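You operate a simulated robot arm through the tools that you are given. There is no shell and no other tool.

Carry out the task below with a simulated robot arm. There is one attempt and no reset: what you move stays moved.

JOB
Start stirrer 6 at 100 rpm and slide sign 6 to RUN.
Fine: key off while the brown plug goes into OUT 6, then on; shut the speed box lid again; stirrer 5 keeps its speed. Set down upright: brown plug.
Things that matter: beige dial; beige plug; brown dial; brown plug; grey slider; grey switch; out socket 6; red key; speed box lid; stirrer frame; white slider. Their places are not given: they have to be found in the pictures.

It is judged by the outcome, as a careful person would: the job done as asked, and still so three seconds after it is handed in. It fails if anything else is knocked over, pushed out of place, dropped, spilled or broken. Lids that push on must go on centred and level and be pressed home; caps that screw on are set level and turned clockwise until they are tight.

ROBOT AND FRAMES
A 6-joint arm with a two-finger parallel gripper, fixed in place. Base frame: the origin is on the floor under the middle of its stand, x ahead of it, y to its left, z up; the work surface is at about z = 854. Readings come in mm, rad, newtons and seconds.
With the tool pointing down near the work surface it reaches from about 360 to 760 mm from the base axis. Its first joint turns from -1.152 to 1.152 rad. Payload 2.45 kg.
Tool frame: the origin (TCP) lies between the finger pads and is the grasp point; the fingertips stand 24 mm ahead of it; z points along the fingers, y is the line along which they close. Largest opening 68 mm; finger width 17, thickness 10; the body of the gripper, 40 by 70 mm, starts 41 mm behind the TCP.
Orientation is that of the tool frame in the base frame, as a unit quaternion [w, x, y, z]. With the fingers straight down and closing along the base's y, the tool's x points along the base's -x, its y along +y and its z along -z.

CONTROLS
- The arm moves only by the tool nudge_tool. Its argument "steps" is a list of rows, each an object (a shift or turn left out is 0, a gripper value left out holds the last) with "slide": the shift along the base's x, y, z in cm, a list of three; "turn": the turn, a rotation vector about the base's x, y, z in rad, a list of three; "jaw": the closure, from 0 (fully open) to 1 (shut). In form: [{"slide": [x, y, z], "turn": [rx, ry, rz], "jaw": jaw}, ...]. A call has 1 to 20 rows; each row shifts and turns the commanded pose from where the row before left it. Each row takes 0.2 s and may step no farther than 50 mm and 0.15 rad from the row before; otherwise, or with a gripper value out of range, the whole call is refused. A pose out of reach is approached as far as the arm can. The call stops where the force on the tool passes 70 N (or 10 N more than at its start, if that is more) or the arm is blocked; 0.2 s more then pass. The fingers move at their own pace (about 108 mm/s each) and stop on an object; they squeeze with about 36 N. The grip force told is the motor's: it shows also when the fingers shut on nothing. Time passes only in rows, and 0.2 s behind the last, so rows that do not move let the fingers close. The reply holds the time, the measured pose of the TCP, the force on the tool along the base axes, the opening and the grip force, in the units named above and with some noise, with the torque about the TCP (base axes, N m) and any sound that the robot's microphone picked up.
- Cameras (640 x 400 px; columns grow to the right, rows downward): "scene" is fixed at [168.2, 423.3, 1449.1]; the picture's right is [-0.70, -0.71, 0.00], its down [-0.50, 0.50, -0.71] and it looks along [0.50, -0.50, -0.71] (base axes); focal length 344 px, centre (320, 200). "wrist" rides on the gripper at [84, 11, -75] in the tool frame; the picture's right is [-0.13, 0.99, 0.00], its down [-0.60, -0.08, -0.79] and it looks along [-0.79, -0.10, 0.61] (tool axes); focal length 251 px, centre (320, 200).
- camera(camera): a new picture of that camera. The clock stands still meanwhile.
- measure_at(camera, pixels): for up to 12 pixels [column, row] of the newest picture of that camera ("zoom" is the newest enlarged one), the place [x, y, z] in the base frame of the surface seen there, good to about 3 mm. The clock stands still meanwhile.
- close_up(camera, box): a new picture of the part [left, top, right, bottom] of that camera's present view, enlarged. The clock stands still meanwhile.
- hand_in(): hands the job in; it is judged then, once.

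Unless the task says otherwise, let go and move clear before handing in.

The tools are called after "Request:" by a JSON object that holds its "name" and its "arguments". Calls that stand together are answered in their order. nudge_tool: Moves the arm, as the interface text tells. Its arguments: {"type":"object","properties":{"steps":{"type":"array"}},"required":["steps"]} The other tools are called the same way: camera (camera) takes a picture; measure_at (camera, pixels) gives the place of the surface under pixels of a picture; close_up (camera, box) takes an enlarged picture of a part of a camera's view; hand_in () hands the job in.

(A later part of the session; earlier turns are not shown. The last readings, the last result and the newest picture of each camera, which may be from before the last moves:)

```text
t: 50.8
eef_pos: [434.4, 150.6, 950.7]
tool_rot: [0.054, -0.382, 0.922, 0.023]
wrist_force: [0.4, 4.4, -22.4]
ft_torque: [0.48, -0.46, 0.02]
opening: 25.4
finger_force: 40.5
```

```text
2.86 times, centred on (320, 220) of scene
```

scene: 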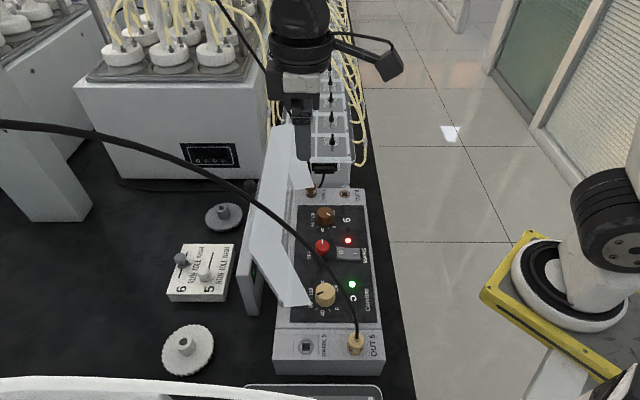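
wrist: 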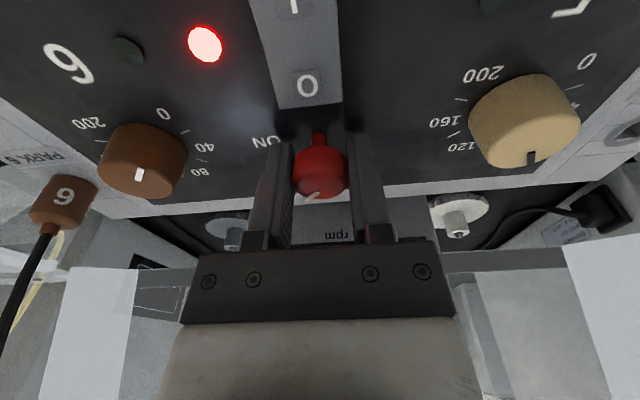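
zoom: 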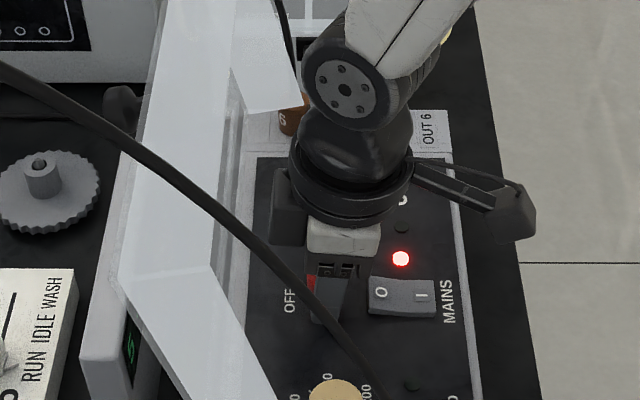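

The key turns with the fingers and the green lamp has gone dark. I complete the quarter turn to OFF.

Request:
{"name": "nudge_tool", "arguments": {"steps": [{"slide": [0, 0, 0.05], "turn": [0, 0, 0.1309]}, {"turn": [0, 0, 0.1309]}, {"turn": [0, 0, 0.1309]}, {"turn": [0, 0, 0.1309]}, {"turn": [0, 0, 0.1309]}, {"turn": [0, 0, 0.1309]}, {}]}}

Request:
{"name": "camera", "arguments": {"camera": "wrist"}}

Request:
{"name": "camera", "arguments": {"camera": "scene"}}

```text
t: 52.4
eef_pos: [434.6, 151.5, 951.6]
tool_rot: [0.041, -0.706, 0.706, 0.043]
wrist_force: [-2.2, -5.9, -16.9]
ft_torque: [-0.74, 0.0, 0.02]
opening: 25.4
finger_force: 40.6
```

```text
taken
```

wrist: 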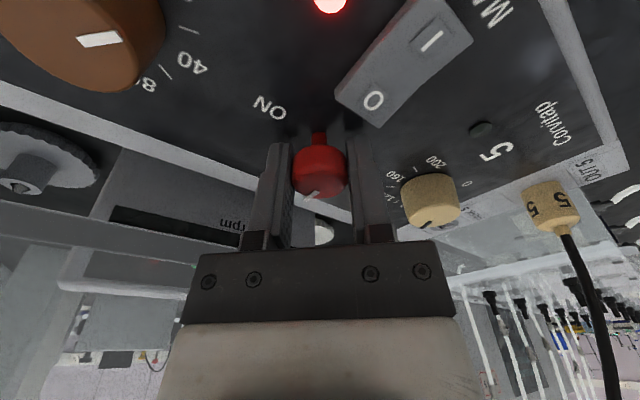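

```text
taken
```

scene: 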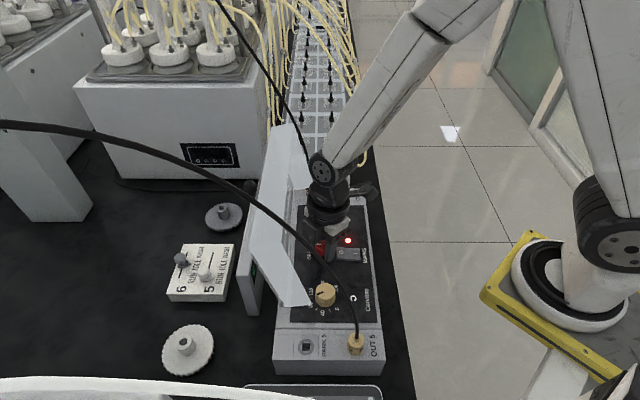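

The key has turned 90° with the fingers. I'll release it and rise to check its pointer.

Request:
{"name": "nudge_tool", "arguments": {"steps": [{"jaw": 0.3}, {}, {"slide": [0, 0, 3]}, {"slide": [0, 0, 4]}, {"slide": [0, 0, 4]}, {}]}}

Request:
{"name": "camera", "arguments": {"camera": "wrist"}}

Request:
{"name": "close_up", "arguments": {"camera": "scene", "box": [270, 180, 400, 300]}}

```text
t: 53.8
eef_pos: [434.6, 150.3, 1063.2]
tool_rot: [-0.041, 0.706, -0.706, -0.043]
wrist_force: [0.0, -0.6, 0.4]
ft_torque: [-0.01, 0.01, -0.02]
opening: 47.7
finger_force: 0.0
```

```text
taken
```

wrist: 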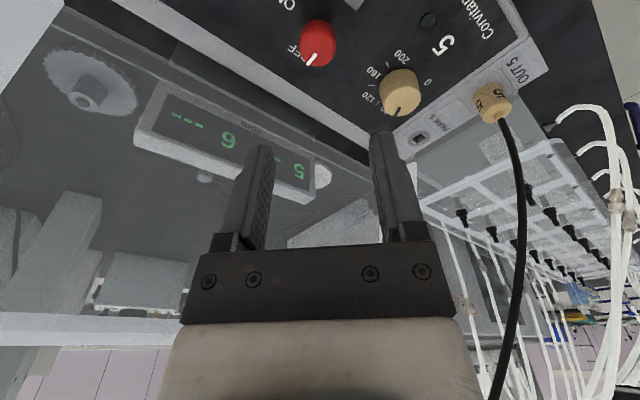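

```text
3.33 times, centred on (335, 240) of scene
```

zoom: 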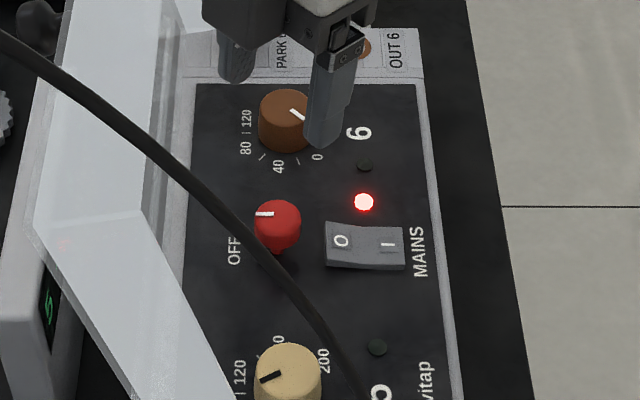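

The key's line now points to OFF and the display blanks. Next is the brown plug: I'll back the tool toward the base side, square its heading so it closes along the box's long axis, and move across to view the plug from the OUT 6 side.

Request:
{"name": "nudge_tool", "arguments": {"steps": [{"slide": [-1.25, -1.25, 1], "turn": [-0.06, 0, 0]}, {"slide": [-1.45, -1.45, 0], "turn": [-0.06, 0, 0]}, {"slide": [2, -2, 0], "turn": [0, 0, -0.1309]}, {"slide": [2, -2, 0], "turn": [0, 0, -0.1309]}, {"slide": [2, -2, 0], "turn": [0, 0, -0.1309]}, {"slide": [2, -2, 0], "turn": [0, 0, -0.1309]}, {"slide": [2, -2, 0], "turn": [0, 0, -0.1309]}, {"slide": [2, -2, 0], "turn": [0, 0, -0.1309]}, {}]}}

Request:
{"name": "camera", "arguments": {"camera": "wrist"}}

Request:
{"name": "camera", "arguments": {"camera": "scene"}}

```text
t: 55.8
eef_pos: [527.0, 4.7, 1072.7]
tool_rot: [0.0, -0.381, 0.925, 0.0]
wrist_force: [-0.1, 0.7, -0.2]
ft_torque: [-0.02, 0.0, 0.02]
opening: 47.8
finger_force: 0.0
```

```text
taken
```

wrist: 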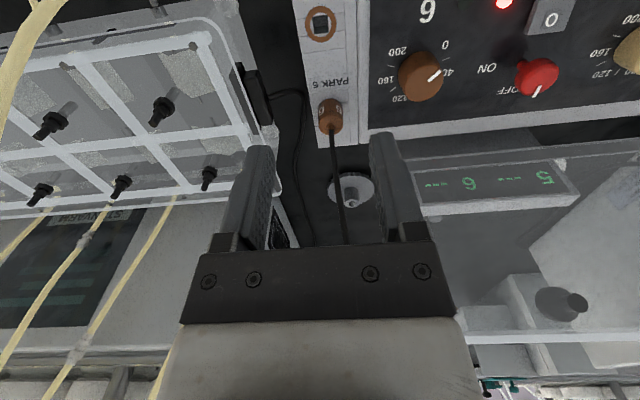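

```text
taken
```

scene: 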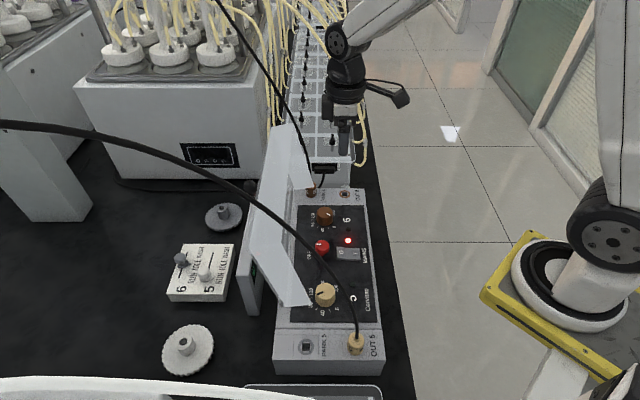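

The wrist view shows OUT 6 at (321,22), the plug at (330,115) and the frame's edge on the left. I'll enlarge and measure them from this side.

Request:
{"name": "close_up", "arguments": {"camera": "wrist", "box": [240, 0, 400, 150]}}

Request:
{"name": "measure_at", "arguments": {"camera": "zoom", "pixels": [[320, 55], [283, 60], [360, 58], [322, 20], [322, 97], [345, 320], [320, 320], [375, 320], [347, 290], [347, 345], [300, 380], [408, 380]]}}

Request:
{"name": "measure_at", "arguments": {"camera": "wrist", "pixels": [[330, 120], [333, 140], [338, 180], [343, 220], [270, 180], [262, 130], [255, 90], [235, 10], [240, 70], [278, 150], [290, 200], [230, 30]]}}

```text
2.67 times, centred on (320, 75) of wrist
```

zoom: 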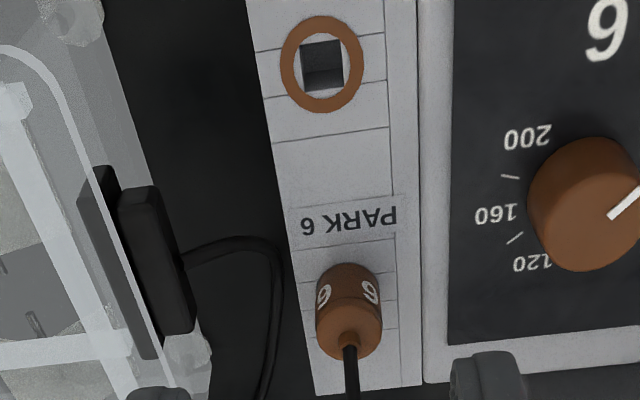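

```text
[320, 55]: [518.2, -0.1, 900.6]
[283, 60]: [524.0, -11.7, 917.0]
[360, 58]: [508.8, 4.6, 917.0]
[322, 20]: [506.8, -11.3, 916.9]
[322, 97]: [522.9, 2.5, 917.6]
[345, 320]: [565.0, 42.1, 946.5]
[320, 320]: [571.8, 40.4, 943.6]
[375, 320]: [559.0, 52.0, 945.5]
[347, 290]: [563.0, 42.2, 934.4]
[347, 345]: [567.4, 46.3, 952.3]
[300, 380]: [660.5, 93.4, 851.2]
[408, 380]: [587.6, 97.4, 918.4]
```

```text
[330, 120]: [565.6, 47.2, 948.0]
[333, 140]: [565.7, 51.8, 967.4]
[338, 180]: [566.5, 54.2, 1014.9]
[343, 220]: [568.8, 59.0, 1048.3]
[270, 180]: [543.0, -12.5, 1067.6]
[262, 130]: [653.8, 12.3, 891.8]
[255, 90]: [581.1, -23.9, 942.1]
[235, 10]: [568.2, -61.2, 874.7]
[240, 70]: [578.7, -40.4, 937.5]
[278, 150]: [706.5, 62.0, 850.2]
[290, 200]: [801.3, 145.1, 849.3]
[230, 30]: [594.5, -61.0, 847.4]
```

Request:
{"name": "measure_at", "arguments": {"camera": "zoom", "pixels": [[150, 320], [185, 350], [190, 380], [120, 150], [75, 60], [80, 20], [160, 200], [180, 300], [205, 370], [260, 260], [240, 330], [95, 250]]}}

Request:
{"name": "close_up", "arguments": {"camera": "scene", "box": [290, 150, 370, 210]}}

```text
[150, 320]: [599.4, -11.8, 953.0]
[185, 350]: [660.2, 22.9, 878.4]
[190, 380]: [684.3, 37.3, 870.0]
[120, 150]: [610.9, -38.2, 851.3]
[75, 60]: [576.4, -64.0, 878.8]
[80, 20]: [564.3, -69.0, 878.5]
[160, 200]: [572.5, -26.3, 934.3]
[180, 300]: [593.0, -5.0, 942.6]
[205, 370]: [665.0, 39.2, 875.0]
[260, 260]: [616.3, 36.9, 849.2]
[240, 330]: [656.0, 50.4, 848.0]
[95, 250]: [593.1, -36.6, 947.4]
```

```text
6.67 times, centred on (330, 180) of scene
```

zoom: 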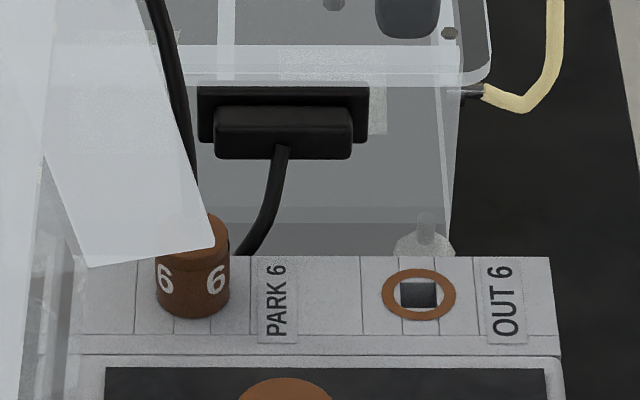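

The plug axis is at about [571.3,49.1] and OUT 6 at [517.7,-4.3], 76 mm apart along the box's width. I'll lean the tool toward the base side so the cable stays clear of the gripper body, and line up on the plug.

Request:
{"name": "nudge_tool", "arguments": {"steps": [{"slide": [0.3, 0.3, -1.4], "turn": [0.0972, -0.0972, 0]}, {"slide": [0.3, 0.3, -1.4], "turn": [0.0972, -0.0972, 0]}, {"slide": [0.3, 0.3, -1.5], "turn": [0.0972, -0.0972, 0]}, {"slide": [0.3, 0.3, -1.5], "turn": [0.0972, -0.0972, 0]}, {}]}}

Request:
{"name": "camera", "arguments": {"camera": "wrist"}}

Request:
{"name": "camera", "arguments": {"camera": "scene"}}

```text
t: 57.0
eef_pos: [540.0, 16.2, 1014.9]
tool_rot: [0.251, -0.368, 0.889, 0.104]
wrist_force: [0.4, 0.6, -0.2]
ft_torque: [0.02, 0.01, 0.03]
opening: 47.3
finger_force: 0.0
```

```text
taken
```

wrist: 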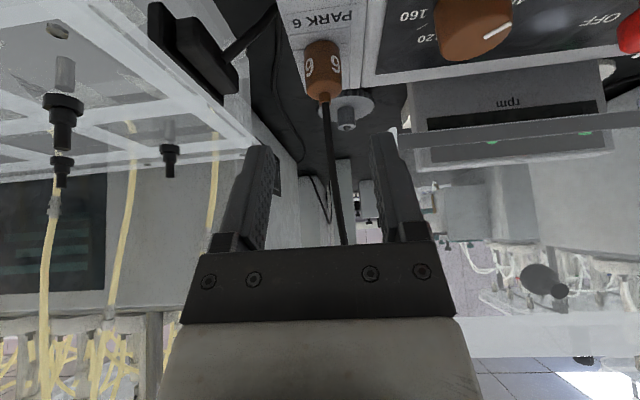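

```text
taken
```

scene: 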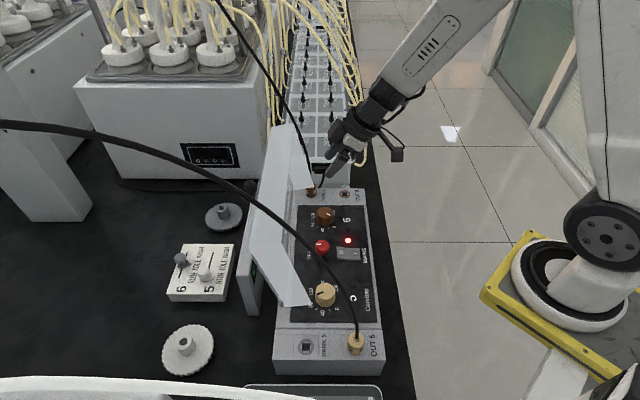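

The plug lies between the open fingers' line at (322,65). I advance along the tool axis in two parts.

Request:
{"name": "nudge_tool", "arguments": {"steps": [{"slide": [1.11, 1.11, -2.56]}, {"slide": [0.9, 0.9, -2.1]}, {}]}}

Request:
{"name": "camera", "arguments": {"camera": "wrist"}}

Request:
{"name": "close_up", "arguments": {"camera": "scene", "box": [270, 120, 430, 220]}}

```text
t: 57.8
eef_pos: [559.7, 35.4, 966.4]
tool_rot: [0.251, -0.368, 0.889, 0.104]
wrist_force: [-1.0, 0.2, 0.3]
ft_torque: [-0.02, 0.0, 0.01]
opening: 47.8
finger_force: 0.1
```

```text
taken
```

wrist: 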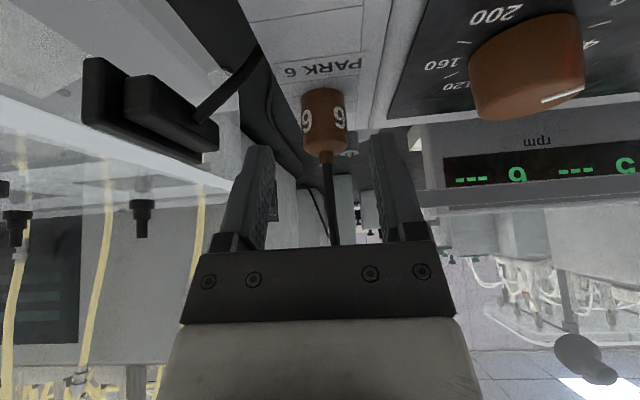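

```text
4.00 times, centred on (350, 170) of scene
```

zoom: 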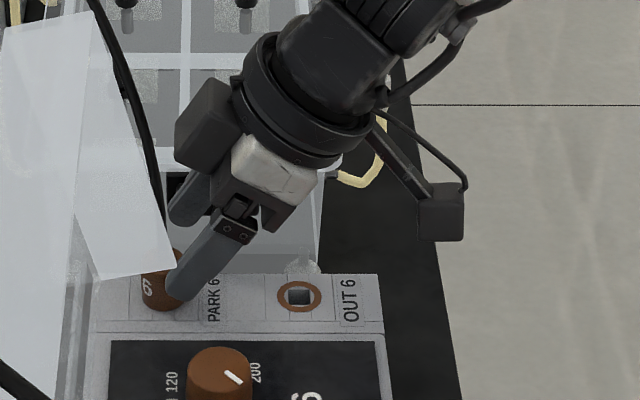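

The grey housing would come within a few mm of the plug's cable, so I lean the tool by another 0.1 rad before the last 25 mm and then advance.

Request:
{"name": "nudge_tool", "arguments": {"steps": [{"turn": [0.0707, -0.0707, 0]}, {"slide": [0.4, 0.5, -1.0]}, {"slide": [0.427, 0.497, -0.99]}, {}]}}

Request:
{"name": "camera", "arguments": {"camera": "wrist"}}

Request:
{"name": "close_up", "arguments": {"camera": "scene", "box": [270, 120, 430, 220]}}

```text
t: 58.8
eef_pos: [569.1, 46.1, 947.6]
tool_rot: [0.296, -0.362, 0.875, 0.123]
wrist_force: [-0.3, -0.2, -0.2]
ft_torque: [0.0, 0.02, 0.01]
opening: 47.6
finger_force: 0.1
```

```text
taken
```

wrist: 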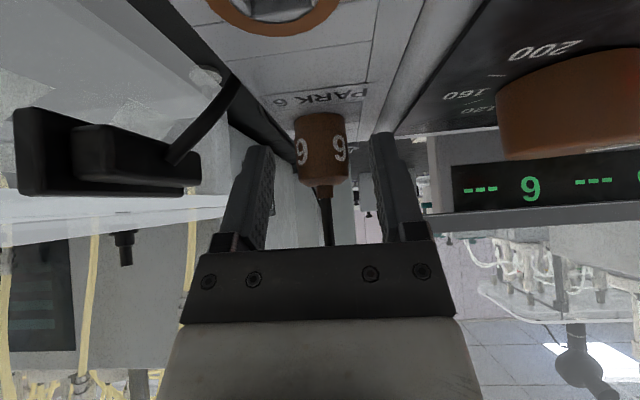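

```text
4.00 times, centred on (350, 170) of scene
```

zoom: 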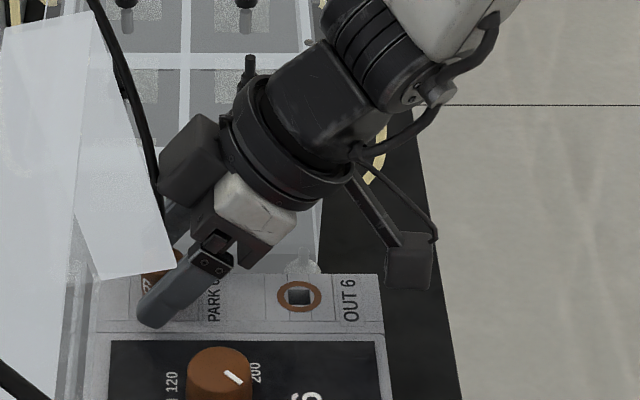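

The fingers surround the plug at z≈948 with no contact. I close on it.

Request:
{"name": "nudge_tool", "arguments": {"steps": [{"jaw": 1}, {}, {}]}}

Request:
{"name": "camera", "arguments": {"camera": "wrist"}}

```text
t: 59.6
eef_pos: [569.3, 46.3, 946.8]
tool_rot: [0.296, -0.362, 0.875, 0.123]
wrist_force: [-1.0, 0.2, 0.1]
ft_torque: [-0.03, 0.01, -0.05]
opening: 22.2
finger_force: 36.3
```

```text
taken
```

wrist: 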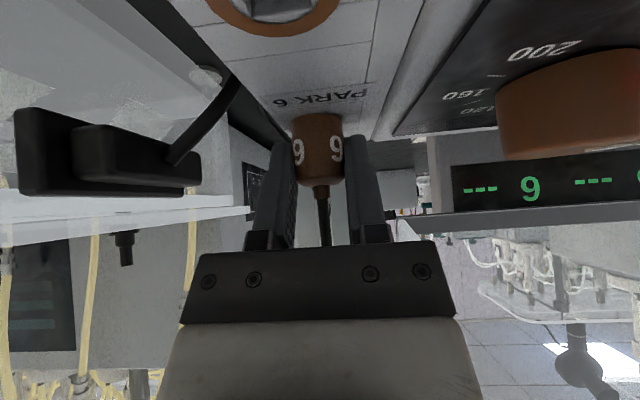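

The plug is gripped at 22.2 mm with no side load. I pull straight up gently.

Request:
{"name": "nudge_tool", "arguments": {"steps": [{"slide": [0, 0, 0.5]}, {"slide": [0, 0, 0.5]}, {}]}}

Request:
{"name": "camera", "arguments": {"camera": "wrist"}}

```text
t: 60.4
eef_pos: [568.0, 47.1, 956.5]
tool_rot: [0.295, -0.362, 0.876, 0.123]
wrist_force: [-0.1, -0.2, -0.6]
ft_torque: [0.01, -0.02, 0.03]
opening: 22.4
finger_force: 36.0
```

```text
taken
```

wrist: 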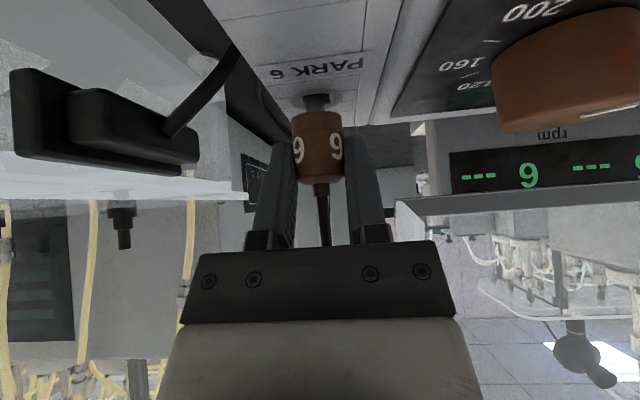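

The plug comes up freely and its square pin shows. I lift it another 35 mm and look at the sockets.

Request:
{"name": "nudge_tool", "arguments": {"steps": [{"slide": [0, 0, 1.5]}, {"slide": [0, 0, 2.0]}, {}]}}

Request:
{"name": "camera", "arguments": {"camera": "wrist"}}

Request:
{"name": "close_up", "arguments": {"camera": "scene", "box": [270, 120, 430, 220]}}

```text
t: 61.2
eef_pos: [568.5, 47.9, 991.7]
tool_rot: [0.295, -0.363, 0.875, 0.123]
wrist_force: [-0.3, -0.9, -0.4]
ft_torque: [0.0, -0.03, 0.0]
opening: 22.2
finger_force: 35.9
```

```text
taken
```

wrist: 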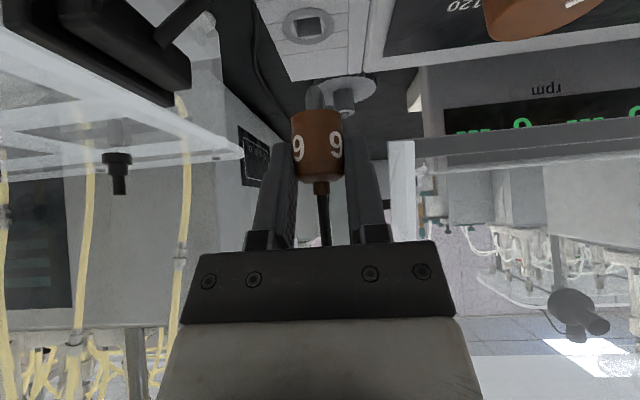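

```text
4.00 times, centred on (350, 170) of scene
```

zoom: 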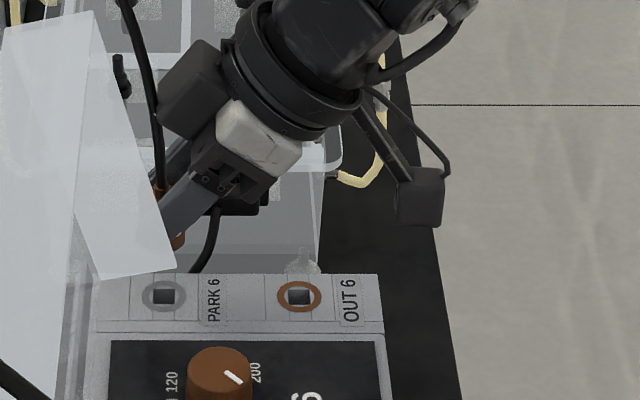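

Both sockets are now visible in one view. I'll zoom in to measure their exact spacing.

Request:
{"name": "close_up", "arguments": {"camera": "scene", "box": [305, 180, 355, 211]}}

Request:
{"name": "close_up", "arguments": {"camera": "wrist", "box": [270, 70, 370, 140]}}

```text
12.80 times, centred on (330, 196) of scene
```

zoom: 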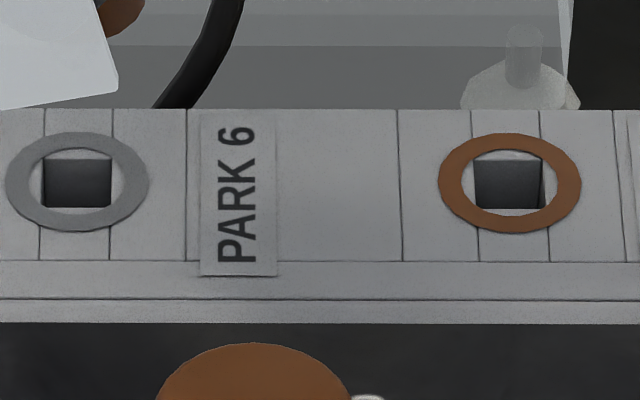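

```text
5.71 times, centred on (320, 105) of wrist
```

zoom: 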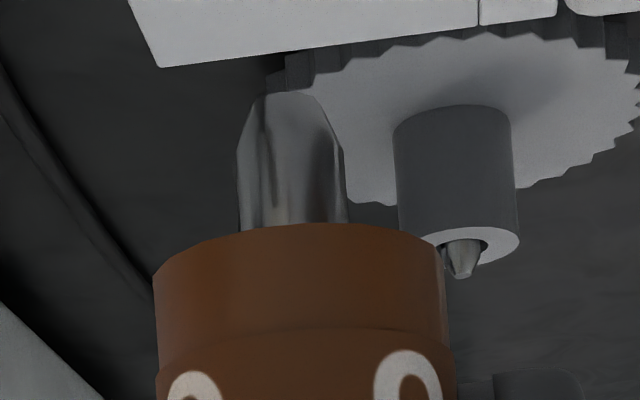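

The socket spacing is 75.0 mm along u with no offset along v. I move the plug 75 mm toward OUT 6 at this height.

Request:
{"name": "nudge_tool", "arguments": {"steps": [{"slide": [-1.7678, -1.7678, 0]}, {"slide": [-1.7678, -1.7678, 0]}, {"slide": [-1.7677, -1.7677, 0]}, {}, {}]}}

Request:
{"name": "camera", "arguments": {"camera": "wrist"}}

Request:
{"name": "close_up", "arguments": {"camera": "scene", "box": [300, 150, 380, 210]}}

```text
t: 62.4
eef_pos: [514.8, -4.8, 993.6]
tool_rot: [0.296, -0.362, 0.875, 0.123]
wrist_force: [0.2, -0.2, -0.3]
ft_torque: [-0.02, 0.0, -0.01]
opening: 22.3
finger_force: 36.1
```

```text
taken
```

wrist: 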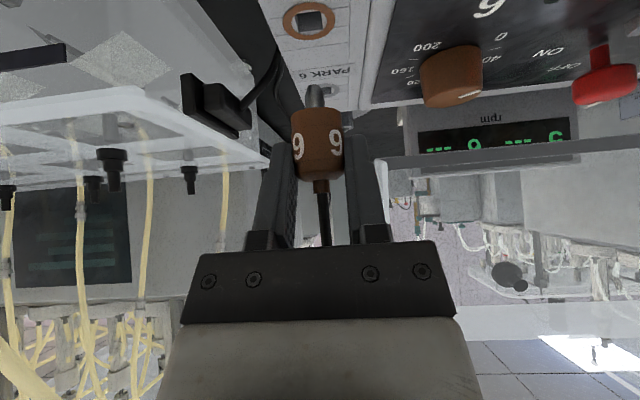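

```text
6.67 times, centred on (340, 180) of scene
```

zoom: 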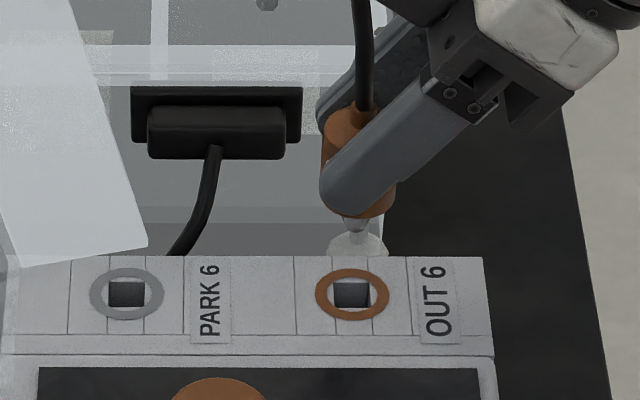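

The plug hangs right above OUT 6. I'll take a few still readings to average out pose noise before lowering.

Request:
{"name": "nudge_tool", "arguments": {"steps": [{}]}}

Request:
{"name": "nudge_tool", "arguments": {"steps": [{}]}}

Request:
{"name": "nudge_tool", "arguments": {"steps": [{}]}}

Request:
{"name": "close_up", "arguments": {"camera": "wrist", "box": [270, 0, 370, 140]}}

Request:
{"name": "close_up", "arguments": {"camera": "scene", "box": [325, 160, 365, 205]}}

```text
t: 62.8
eef_pos: [515.7, -5.6, 994.2]
tool_rot: [0.296, -0.361, 0.876, 0.122]
wrist_force: [0.7, -0.2, -0.7]
ft_torque: [-0.03, 0.01, -0.02]
opening: 22.3
finger_force: 36.1
```

```text
t: 63.2
eef_pos: [515.0, -5.1, 993.0]
tool_rot: [0.296, -0.362, 0.875, 0.123]
wrist_force: [0.4, 0.4, -0.2]
ft_torque: [0.0, 0.0, 0.02]
opening: 22.1
finger_force: 35.8
```

```text
t: 63.6
eef_pos: [514.8, -6.1, 993.0]
tool_rot: [0.295, -0.362, 0.875, 0.123]
wrist_force: [0.2, 0.4, 0.2]
ft_torque: [0.02, 0.0, 0.01]
opening: 22.5
finger_force: 35.7
```

```text
2.86 times, centred on (320, 70) of wrist
```

zoom: 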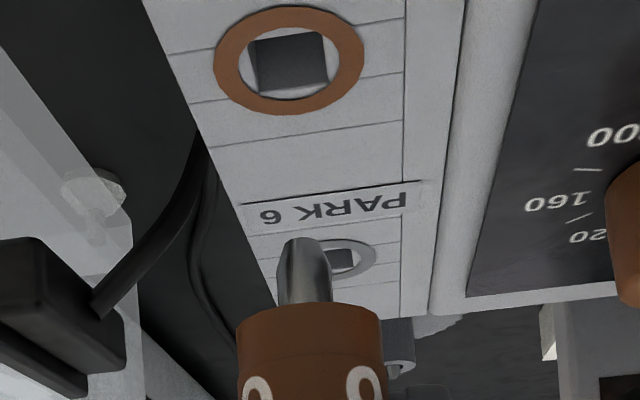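

```text
8.89 times, centred on (345, 182) of scene
```

zoom: 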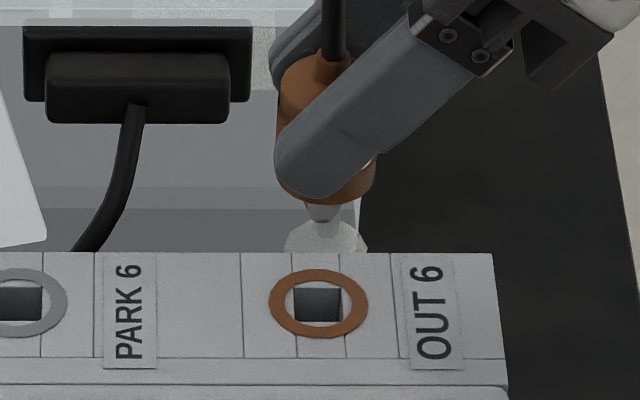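

Averaged readings agree with the commanded shift, and in the scene view the plug's centre (px ≈345.8) matches the expected position over OUT 6. I lower it in stages, watching the force.

Request:
{"name": "nudge_tool", "arguments": {"steps": [{"slide": [0, 0, -1.5]}, {"slide": [0, 0, -1.0]}, {}]}}

Request:
{"name": "close_up", "arguments": {"camera": "wrist", "box": [270, 60, 370, 140]}}

Request:
{"name": "close_up", "arguments": {"camera": "scene", "box": [325, 160, 365, 205]}}

```text
t: 64.4
eef_pos: [514.5, -6.5, 967.7]
tool_rot: [0.295, -0.362, 0.876, 0.122]
wrist_force: [0.2, 0.0, -0.3]
ft_torque: [0.02, -0.02, 0.0]
opening: 22.1
finger_force: 35.9
```

```text
5.00 times, centred on (320, 100) of wrist
```

zoom: 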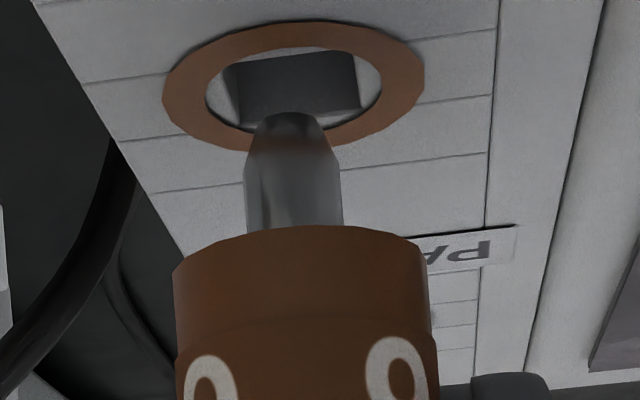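

```text
8.89 times, centred on (345, 182) of scene
```

zoom: 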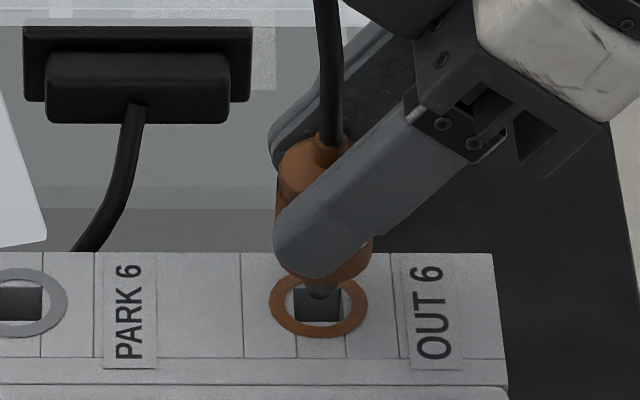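

The pin is lined up with the square hole in both views. I continue lowering slowly.

Request:
{"name": "nudge_tool", "arguments": {"steps": [{"slide": [0, 0, -0.3]}, {"slide": [0, 0, -0.3]}, {"slide": [0, 0, -0.3]}, {}]}}

Request:
{"name": "close_up", "arguments": {"camera": "wrist", "box": [270, 60, 370, 140]}}

Request:
{"name": "close_up", "arguments": {"camera": "scene", "box": [325, 160, 365, 205]}}

```text
t: 65.4
eef_pos: [515.0, -6.2, 959.5]
tool_rot: [0.295, -0.362, 0.876, 0.123]
wrist_force: [0.2, -0.3, -0.1]
ft_torque: [-0.03, 0.01, -0.01]
opening: 22.5
finger_force: 36.1
```

```text
5.00 times, centred on (320, 100) of wrist
```

zoom: 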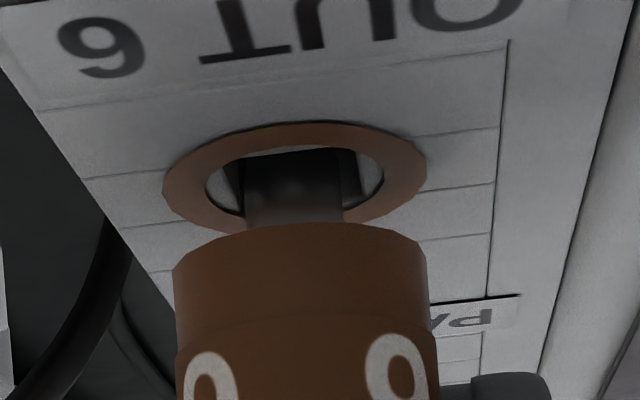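

```text
8.89 times, centred on (345, 182) of scene
```

zoom: 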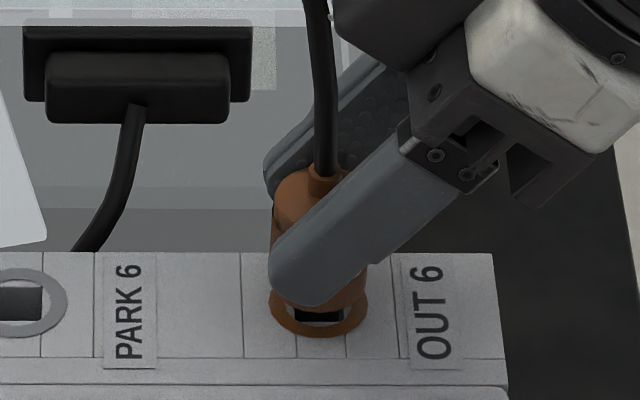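

The pin is inside the hole with no force. I push it down the remaining 11 mm and a touch more.

Request:
{"name": "nudge_tool", "arguments": {"steps": [{"slide": [0, 0, -0.3]}, {"slide": [0, 0, -0.3]}, {"slide": [0, 0, -0.3]}, {"slide": [0, 0, -0.2]}, {}]}}

Request:
{"name": "close_up", "arguments": {"camera": "wrist", "box": [270, 60, 370, 140]}}

Request:
{"name": "close_up", "arguments": {"camera": "scene", "box": [325, 160, 365, 205]}}

```text
t: 66.6
eef_pos: [516.4, -5.3, 949.9]
tool_rot: [0.296, -0.362, 0.875, 0.122]
wrist_force: [-0.1, 2.2, 16.6]
ft_torque: [0.15, 0.07, 0.02]
opening: 22.5
finger_force: 36.3
```

```text
5.00 times, centred on (320, 100) of wrist
```

zoom: 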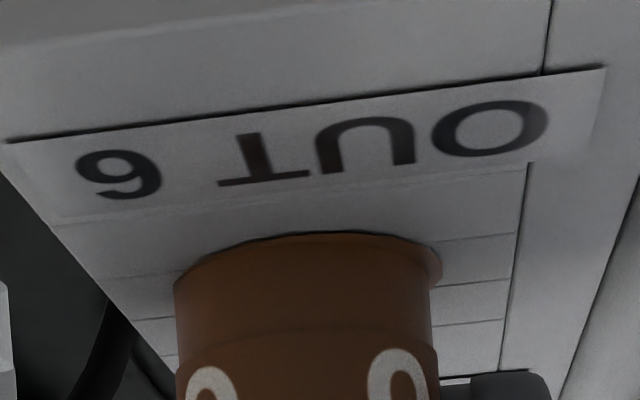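

```text
8.89 times, centred on (345, 182) of scene
```

zoom: 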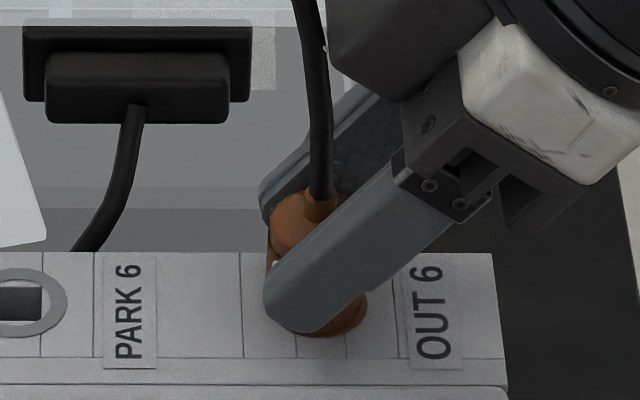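

There is 17 N of resistance with 2–3 mm to go, likely the seating fit. I press on gently.

Request:
{"name": "nudge_tool", "arguments": {"steps": [{"slide": [0, 0, -0.15]}, {"slide": [0, 0, -0.15]}, {}]}}

Request:
{"name": "close_up", "arguments": {"camera": "wrist", "box": [270, 60, 370, 140]}}

Request:
{"name": "close_up", "arguments": {"camera": "scene", "box": [325, 160, 365, 205]}}

```text
t: 67.4
eef_pos: [516.1, -5.5, 944.1]
tool_rot: [0.294, -0.362, 0.876, 0.123]
wrist_force: [2.8, 3.9, 14.0]
ft_torque: [0.25, -0.12, -0.03]
opening: 22.1
finger_force: 35.6
```

```text
5.00 times, centred on (320, 100) of wrist
```

zoom: 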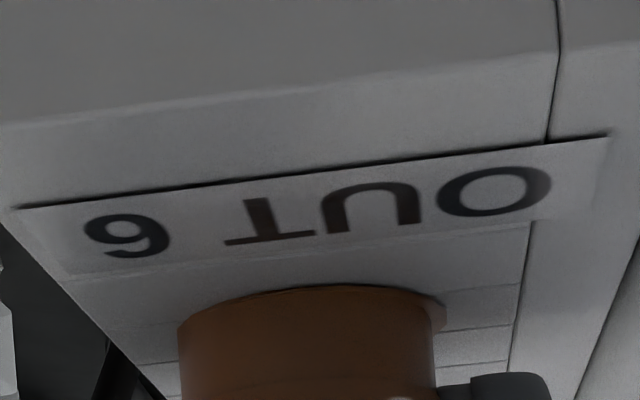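

```text
8.89 times, centred on (345, 182) of scene
```

zoom: 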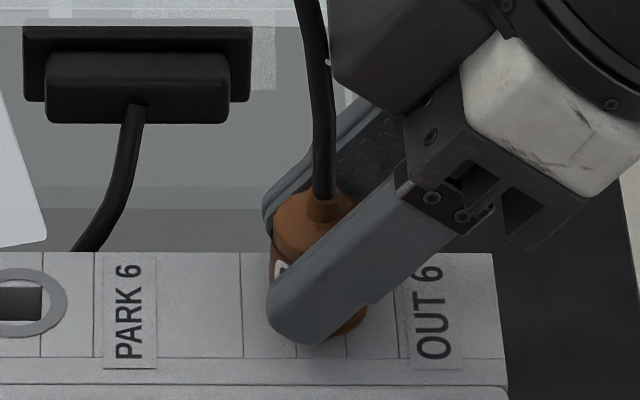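

The fingers slid about 4 mm down the plug while it stayed put, so it seems to be on its seat: its base edge meets the ring. I'll open, back off along the tool axis, and inspect.

Request:
{"name": "nudge_tool", "arguments": {"steps": [{"slide": [0, 0, 0.2]}, {"jaw": 0.35}, {}, {"slide": [-0.6, -0.6, 1.2]}, {"slide": [-1.28, -1.28, 2.4]}, {"slide": [-1.28, -1.28, 2.4]}, {}]}}

Request:
{"name": "close_up", "arguments": {"camera": "scene", "box": [300, 165, 370, 210]}}

Request:
{"name": "camera", "arguments": {"camera": "wrist"}}

```text
t: 69.0
eef_pos: [482.2, -37.0, 1006.8]
tool_rot: [0.295, -0.362, 0.875, 0.124]
wrist_force: [0.0, 0.8, 0.4]
ft_torque: [-0.02, -0.03, 0.0]
opening: 44.3
finger_force: 0.1
```

```text
8.89 times, centred on (335, 188) of scene
```

zoom: 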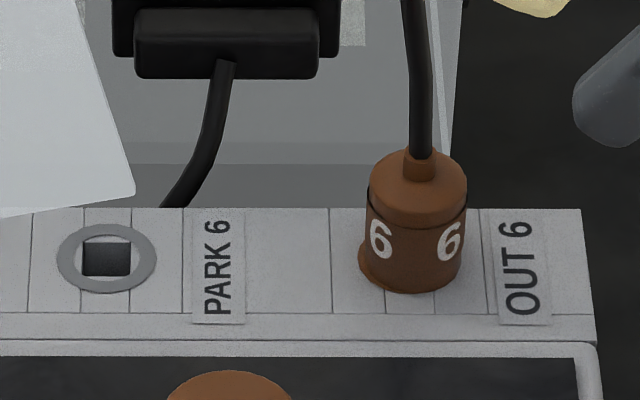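

```text
taken
```

wrist: 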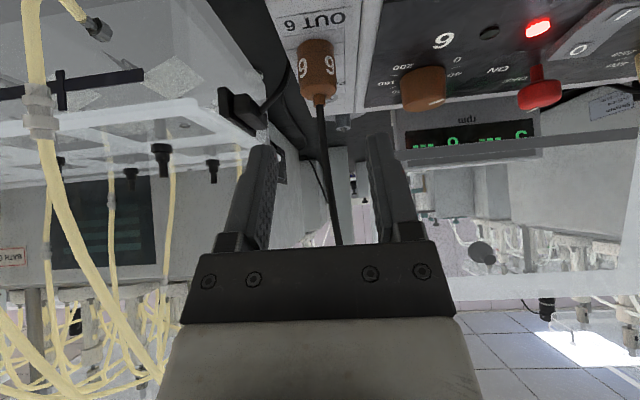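

The plug stands upright in OUT 6 with its base about level with the ring. I'll check closely from the low wrist view for any gap under it.

Request:
{"name": "close_up", "arguments": {"camera": "wrist", "box": [280, 10, 360, 110]}}

Request:
{"name": "measure_at", "arguments": {"camera": "zoom", "pixels": [[300, 250], [250, 230], [350, 240], [300, 150], [300, 300], [300, 340]]}}

Request:
{"name": "close_up", "arguments": {"camera": "scene", "box": [330, 175, 362, 200]}}

```text
4.00 times, centred on (320, 60) of wrist
```

zoom: 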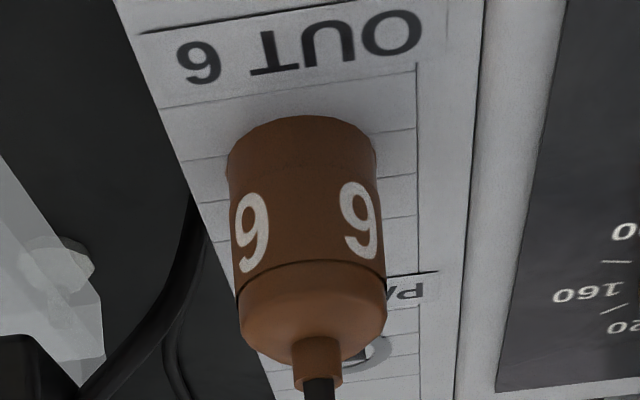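

```text
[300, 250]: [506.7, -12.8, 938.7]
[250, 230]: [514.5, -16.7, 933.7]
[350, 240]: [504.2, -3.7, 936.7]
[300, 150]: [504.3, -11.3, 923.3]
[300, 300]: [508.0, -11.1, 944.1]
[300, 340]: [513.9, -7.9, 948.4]
```

```text
16.00 times, centred on (346, 188) of scene
```

zoom: 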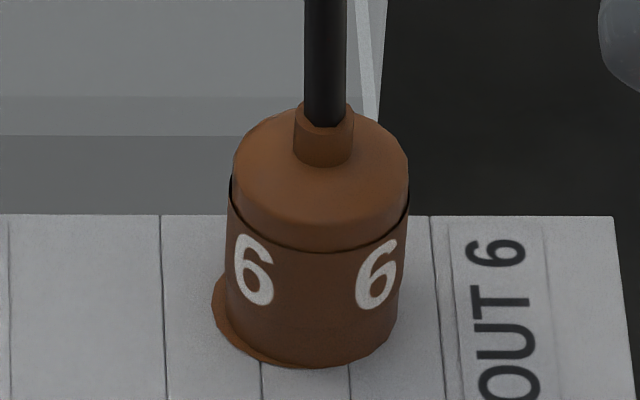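

The base edge meets the ring's lower edge (y≈367), so it appears seated. I'll compare the top height with the parked value (~953).

Request:
{"name": "measure_at", "arguments": {"camera": "zoom", "pixels": [[260, 170], [380, 180], [270, 140], [370, 140], [320, 200], [310, 350], [250, 320], [220, 320], [320, 240], [300, 190], [340, 190], [280, 200]]}}

```text
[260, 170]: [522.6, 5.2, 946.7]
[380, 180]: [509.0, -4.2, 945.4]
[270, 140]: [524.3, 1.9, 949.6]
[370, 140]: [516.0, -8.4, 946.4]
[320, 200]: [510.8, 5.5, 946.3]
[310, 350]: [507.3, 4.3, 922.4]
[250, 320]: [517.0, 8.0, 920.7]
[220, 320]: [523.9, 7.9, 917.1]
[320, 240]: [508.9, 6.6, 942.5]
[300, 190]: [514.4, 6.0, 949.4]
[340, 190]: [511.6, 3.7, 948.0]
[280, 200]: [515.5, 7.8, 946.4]
```

The plug sits at least as deep as it did when parked, so it is seated. Now I withdraw, straighten the tool, and go back over the red key with the same heading as when I released it.

Request:
{"name": "nudge_tool", "arguments": {"steps": [{"slide": [0, 0, 3]}, {"slide": [-1.4, 1.4, 0.5], "turn": [-0.0919, 0.0919, 0]}, {"slide": [-1.4, 1.4, 0.5], "turn": [-0.0919, 0.0919, 0]}, {"slide": [-1.4, 1.4, 0.5], "turn": [-0.0919, 0.0919, 0]}, {"slide": [-1.4, 1.4, 0.5], "turn": [-0.0919, 0.0919, 0]}, {"slide": [-1.4, 1.4, 0], "turn": [-0.0919, 0.0919, 0]}, {"slide": [-2.4, 2.4, 0], "turn": [0, 0, 0.1309]}, {"slide": [-2.4, 2.4, 0], "turn": [0, 0, 0.1309]}, {"slide": [1.7, 1.7, 0], "turn": [0, 0, 0.1309]}, {"slide": [1.7, 1.7, 0], "turn": [0, 0, 0.1309]}, {"slide": [1.7, 1.7, 0], "turn": [0, 0, 0.1309]}, {"slide": [1.7, 1.7, 0], "turn": [0, 0, 0.1309]}, {}]}}

Request:
{"name": "camera", "arguments": {"camera": "wrist"}}

Request:
{"name": "camera", "arguments": {"camera": "scene"}}

```text
t: 71.8
eef_pos: [431.9, 148.7, 1054.9]
tool_rot: [0.001, 0.708, -0.706, 0.0]
wrist_force: [-0.1, 0.9, -0.5]
ft_torque: [0.0, 0.04, -0.03]
opening: 44.4
finger_force: 0.1
```

```text
taken
```

wrist: 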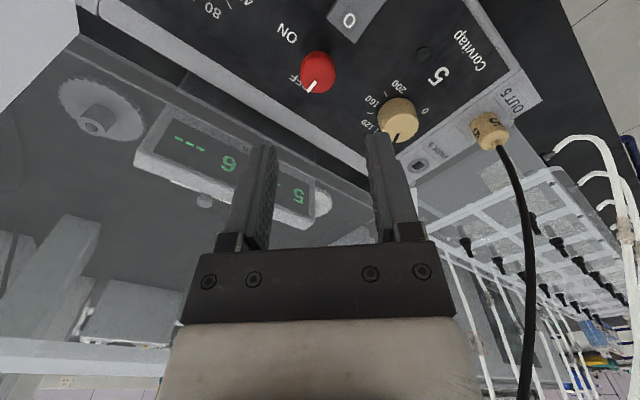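

```text
taken
```

scene: 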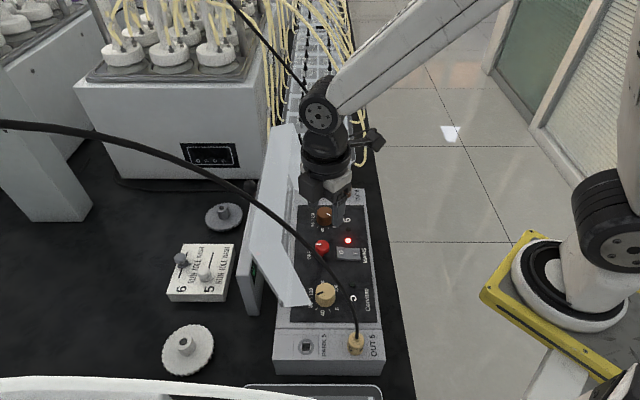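

I'm above the key, whose line still points to OFF. I lean slightly, descend onto it and grip.

Request:
{"name": "nudge_tool", "arguments": {"steps": [{"slide": [0.27, 0.31, -2], "turn": [0.06, 0, 0]}, {"slide": [0, 0, -3], "turn": [0.06, 0, 0]}, {"slide": [0, 0, -3]}, {"slide": [0, 0, -2.3]}, {}]}}

Request:
{"name": "camera", "arguments": {"camera": "wrist"}}

```text
t: 73.0
eef_pos: [437.7, 152.3, 954.1]
tool_rot: [0.042, -0.705, 0.707, 0.042]
wrist_force: [0.7, 0.4, 0.2]
ft_torque: [0.02, 0.03, 0.01]
opening: 44.2
finger_force: 0.0
```

```text
taken
```

wrist: 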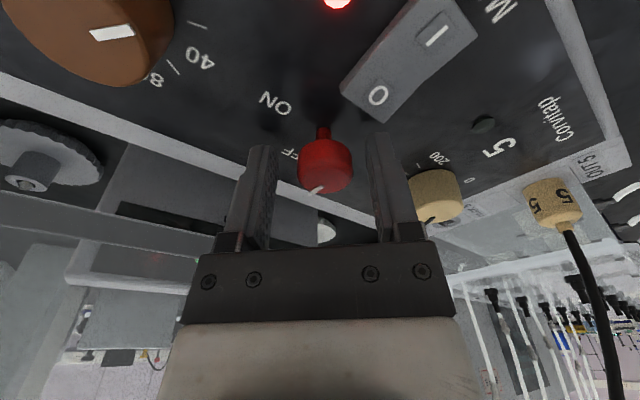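

The key is a little to the right of the fingers' midline, so I shift 2.5 mm toward -x, then close.

Request:
{"name": "nudge_tool", "arguments": {"steps": [{"slide": [-0.25, 0, -0.15]}, {}, {"jaw": 1}, {}, {}]}}

Request:
{"name": "camera", "arguments": {"camera": "wrist"}}

```text
t: 74.2
eef_pos: [434.8, 152.0, 952.2]
tool_rot: [0.042, -0.706, 0.706, 0.043]
wrist_force: [6.3, 1.5, -6.5]
ft_torque: [0.09, -0.16, 0.01]
opening: 25.2
finger_force: 40.7
```

```text
taken
```

wrist: 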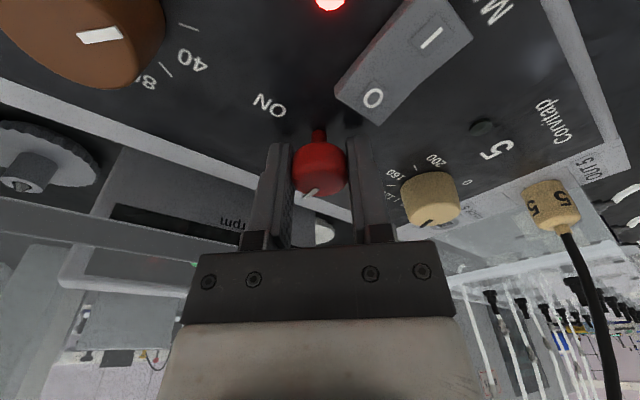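

Gripped well. Now I turn the key clockwise 90° back to ON.

Request:
{"name": "nudge_tool", "arguments": {"steps": [{"turn": [0, 0, -0.1309]}, {"turn": [0, 0, -0.1309]}, {"turn": [0, 0, -0.1309]}, {"turn": [0, 0, -0.1309]}, {"turn": [0, 0, -0.1309]}, {"turn": [0, 0, -0.1309]}, {"turn": [0, 0, -0.1309]}, {"turn": [0, 0, -0.1309]}, {"turn": [0, 0, -0.1309]}, {"turn": [0, 0, -0.1309]}, {"turn": [0, 0, -0.1309]}, {"turn": [0, 0, -0.1309]}, {}]}}

Request:
{"name": "camera", "arguments": {"camera": "wrist"}}

Request:
{"name": "close_up", "arguments": {"camera": "scene", "box": [230, 180, 400, 300]}}

```text
t: 77.0
eef_pos: [433.8, 152.3, 952.8]
tool_rot: [0.062, 0.002, 0.998, 0.002]
wrist_force: [9.3, 6.4, 16.0]
ft_torque: [0.14, -0.72, 0.19]
opening: 25.4
finger_force: 41.0
```

```text
taken
```

wrist: 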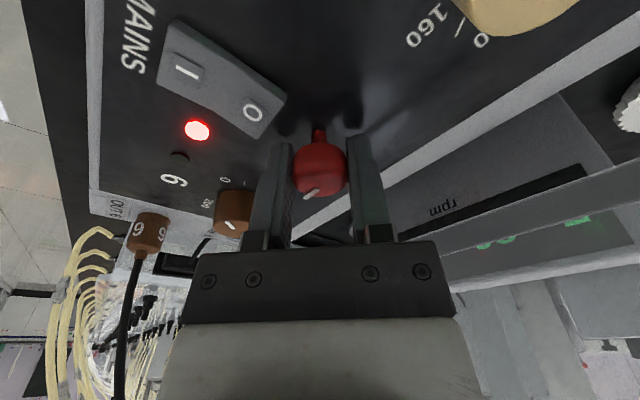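

```text
3.33 times, centred on (315, 240) of scene
```

zoom: 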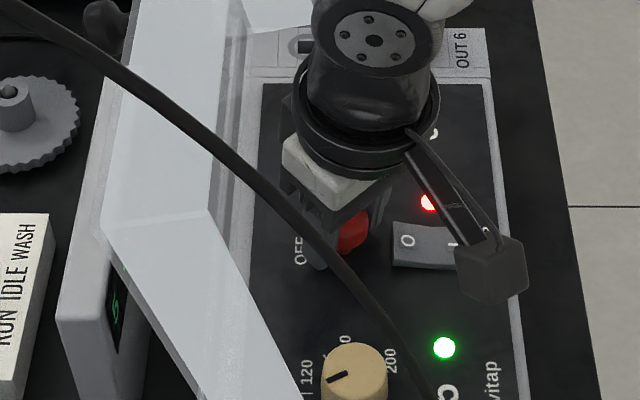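

Both key and lamp confirm ON: the green lamp for stirrer 5 is lit again. I'll release the key, rise, and move over the brown dial with a heading that keeps the housing clear of the lid.

Request:
{"name": "nudge_tool", "arguments": {"steps": [{"jaw": 0.3}, {}, {"slide": [0, 0, 3]}, {"slide": [0, 0, 4]}, {"slide": [0, 0, 3]}, {}]}}

Request:
{"name": "close_up", "arguments": {"camera": "scene", "box": [270, 180, 400, 300]}}

Request:
{"name": "camera", "arguments": {"camera": "wrist"}}

```text
t: 78.4
eef_pos: [434.0, 151.5, 1052.4]
tool_rot: [0.061, 0.001, 0.998, 0.0]
wrist_force: [-0.5, 0.0, -0.7]
ft_torque: [-0.01, -0.01, 0.02]
opening: 47.5
finger_force: 0.1
```

```text
3.33 times, centred on (335, 240) of scene
```

zoom: 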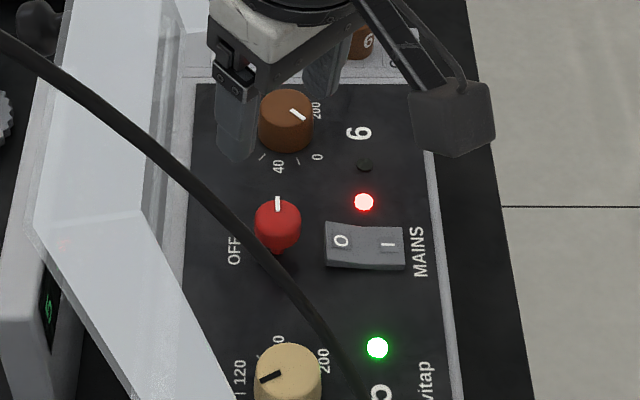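

```text
taken
```

wrist: 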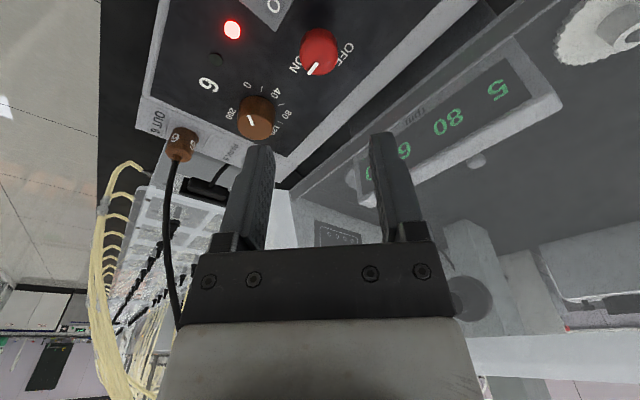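

Key is at ON and the display shows 80 for stirrer 5. I'll check what it shows for 6, which would confirm that the plug is recognised.

Request:
{"name": "close_up", "arguments": {"camera": "wrist", "box": [330, 60, 530, 200]}}

Request:
{"name": "measure_at", "arguments": {"camera": "wrist", "pixels": [[175, 160], [172, 200], [168, 240], [172, 280], [182, 320], [180, 140]]}}

```text
2.86 times, centred on (430, 130) of wrist
```

zoom: 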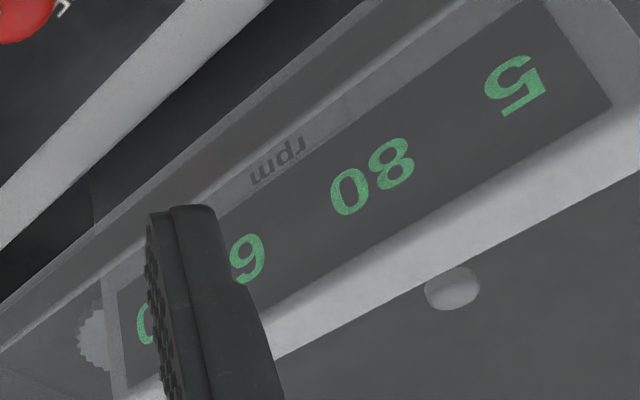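

```text
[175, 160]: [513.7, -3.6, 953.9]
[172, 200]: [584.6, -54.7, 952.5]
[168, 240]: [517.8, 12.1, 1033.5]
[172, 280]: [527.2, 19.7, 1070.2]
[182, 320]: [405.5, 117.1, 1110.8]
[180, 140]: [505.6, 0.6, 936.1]
```

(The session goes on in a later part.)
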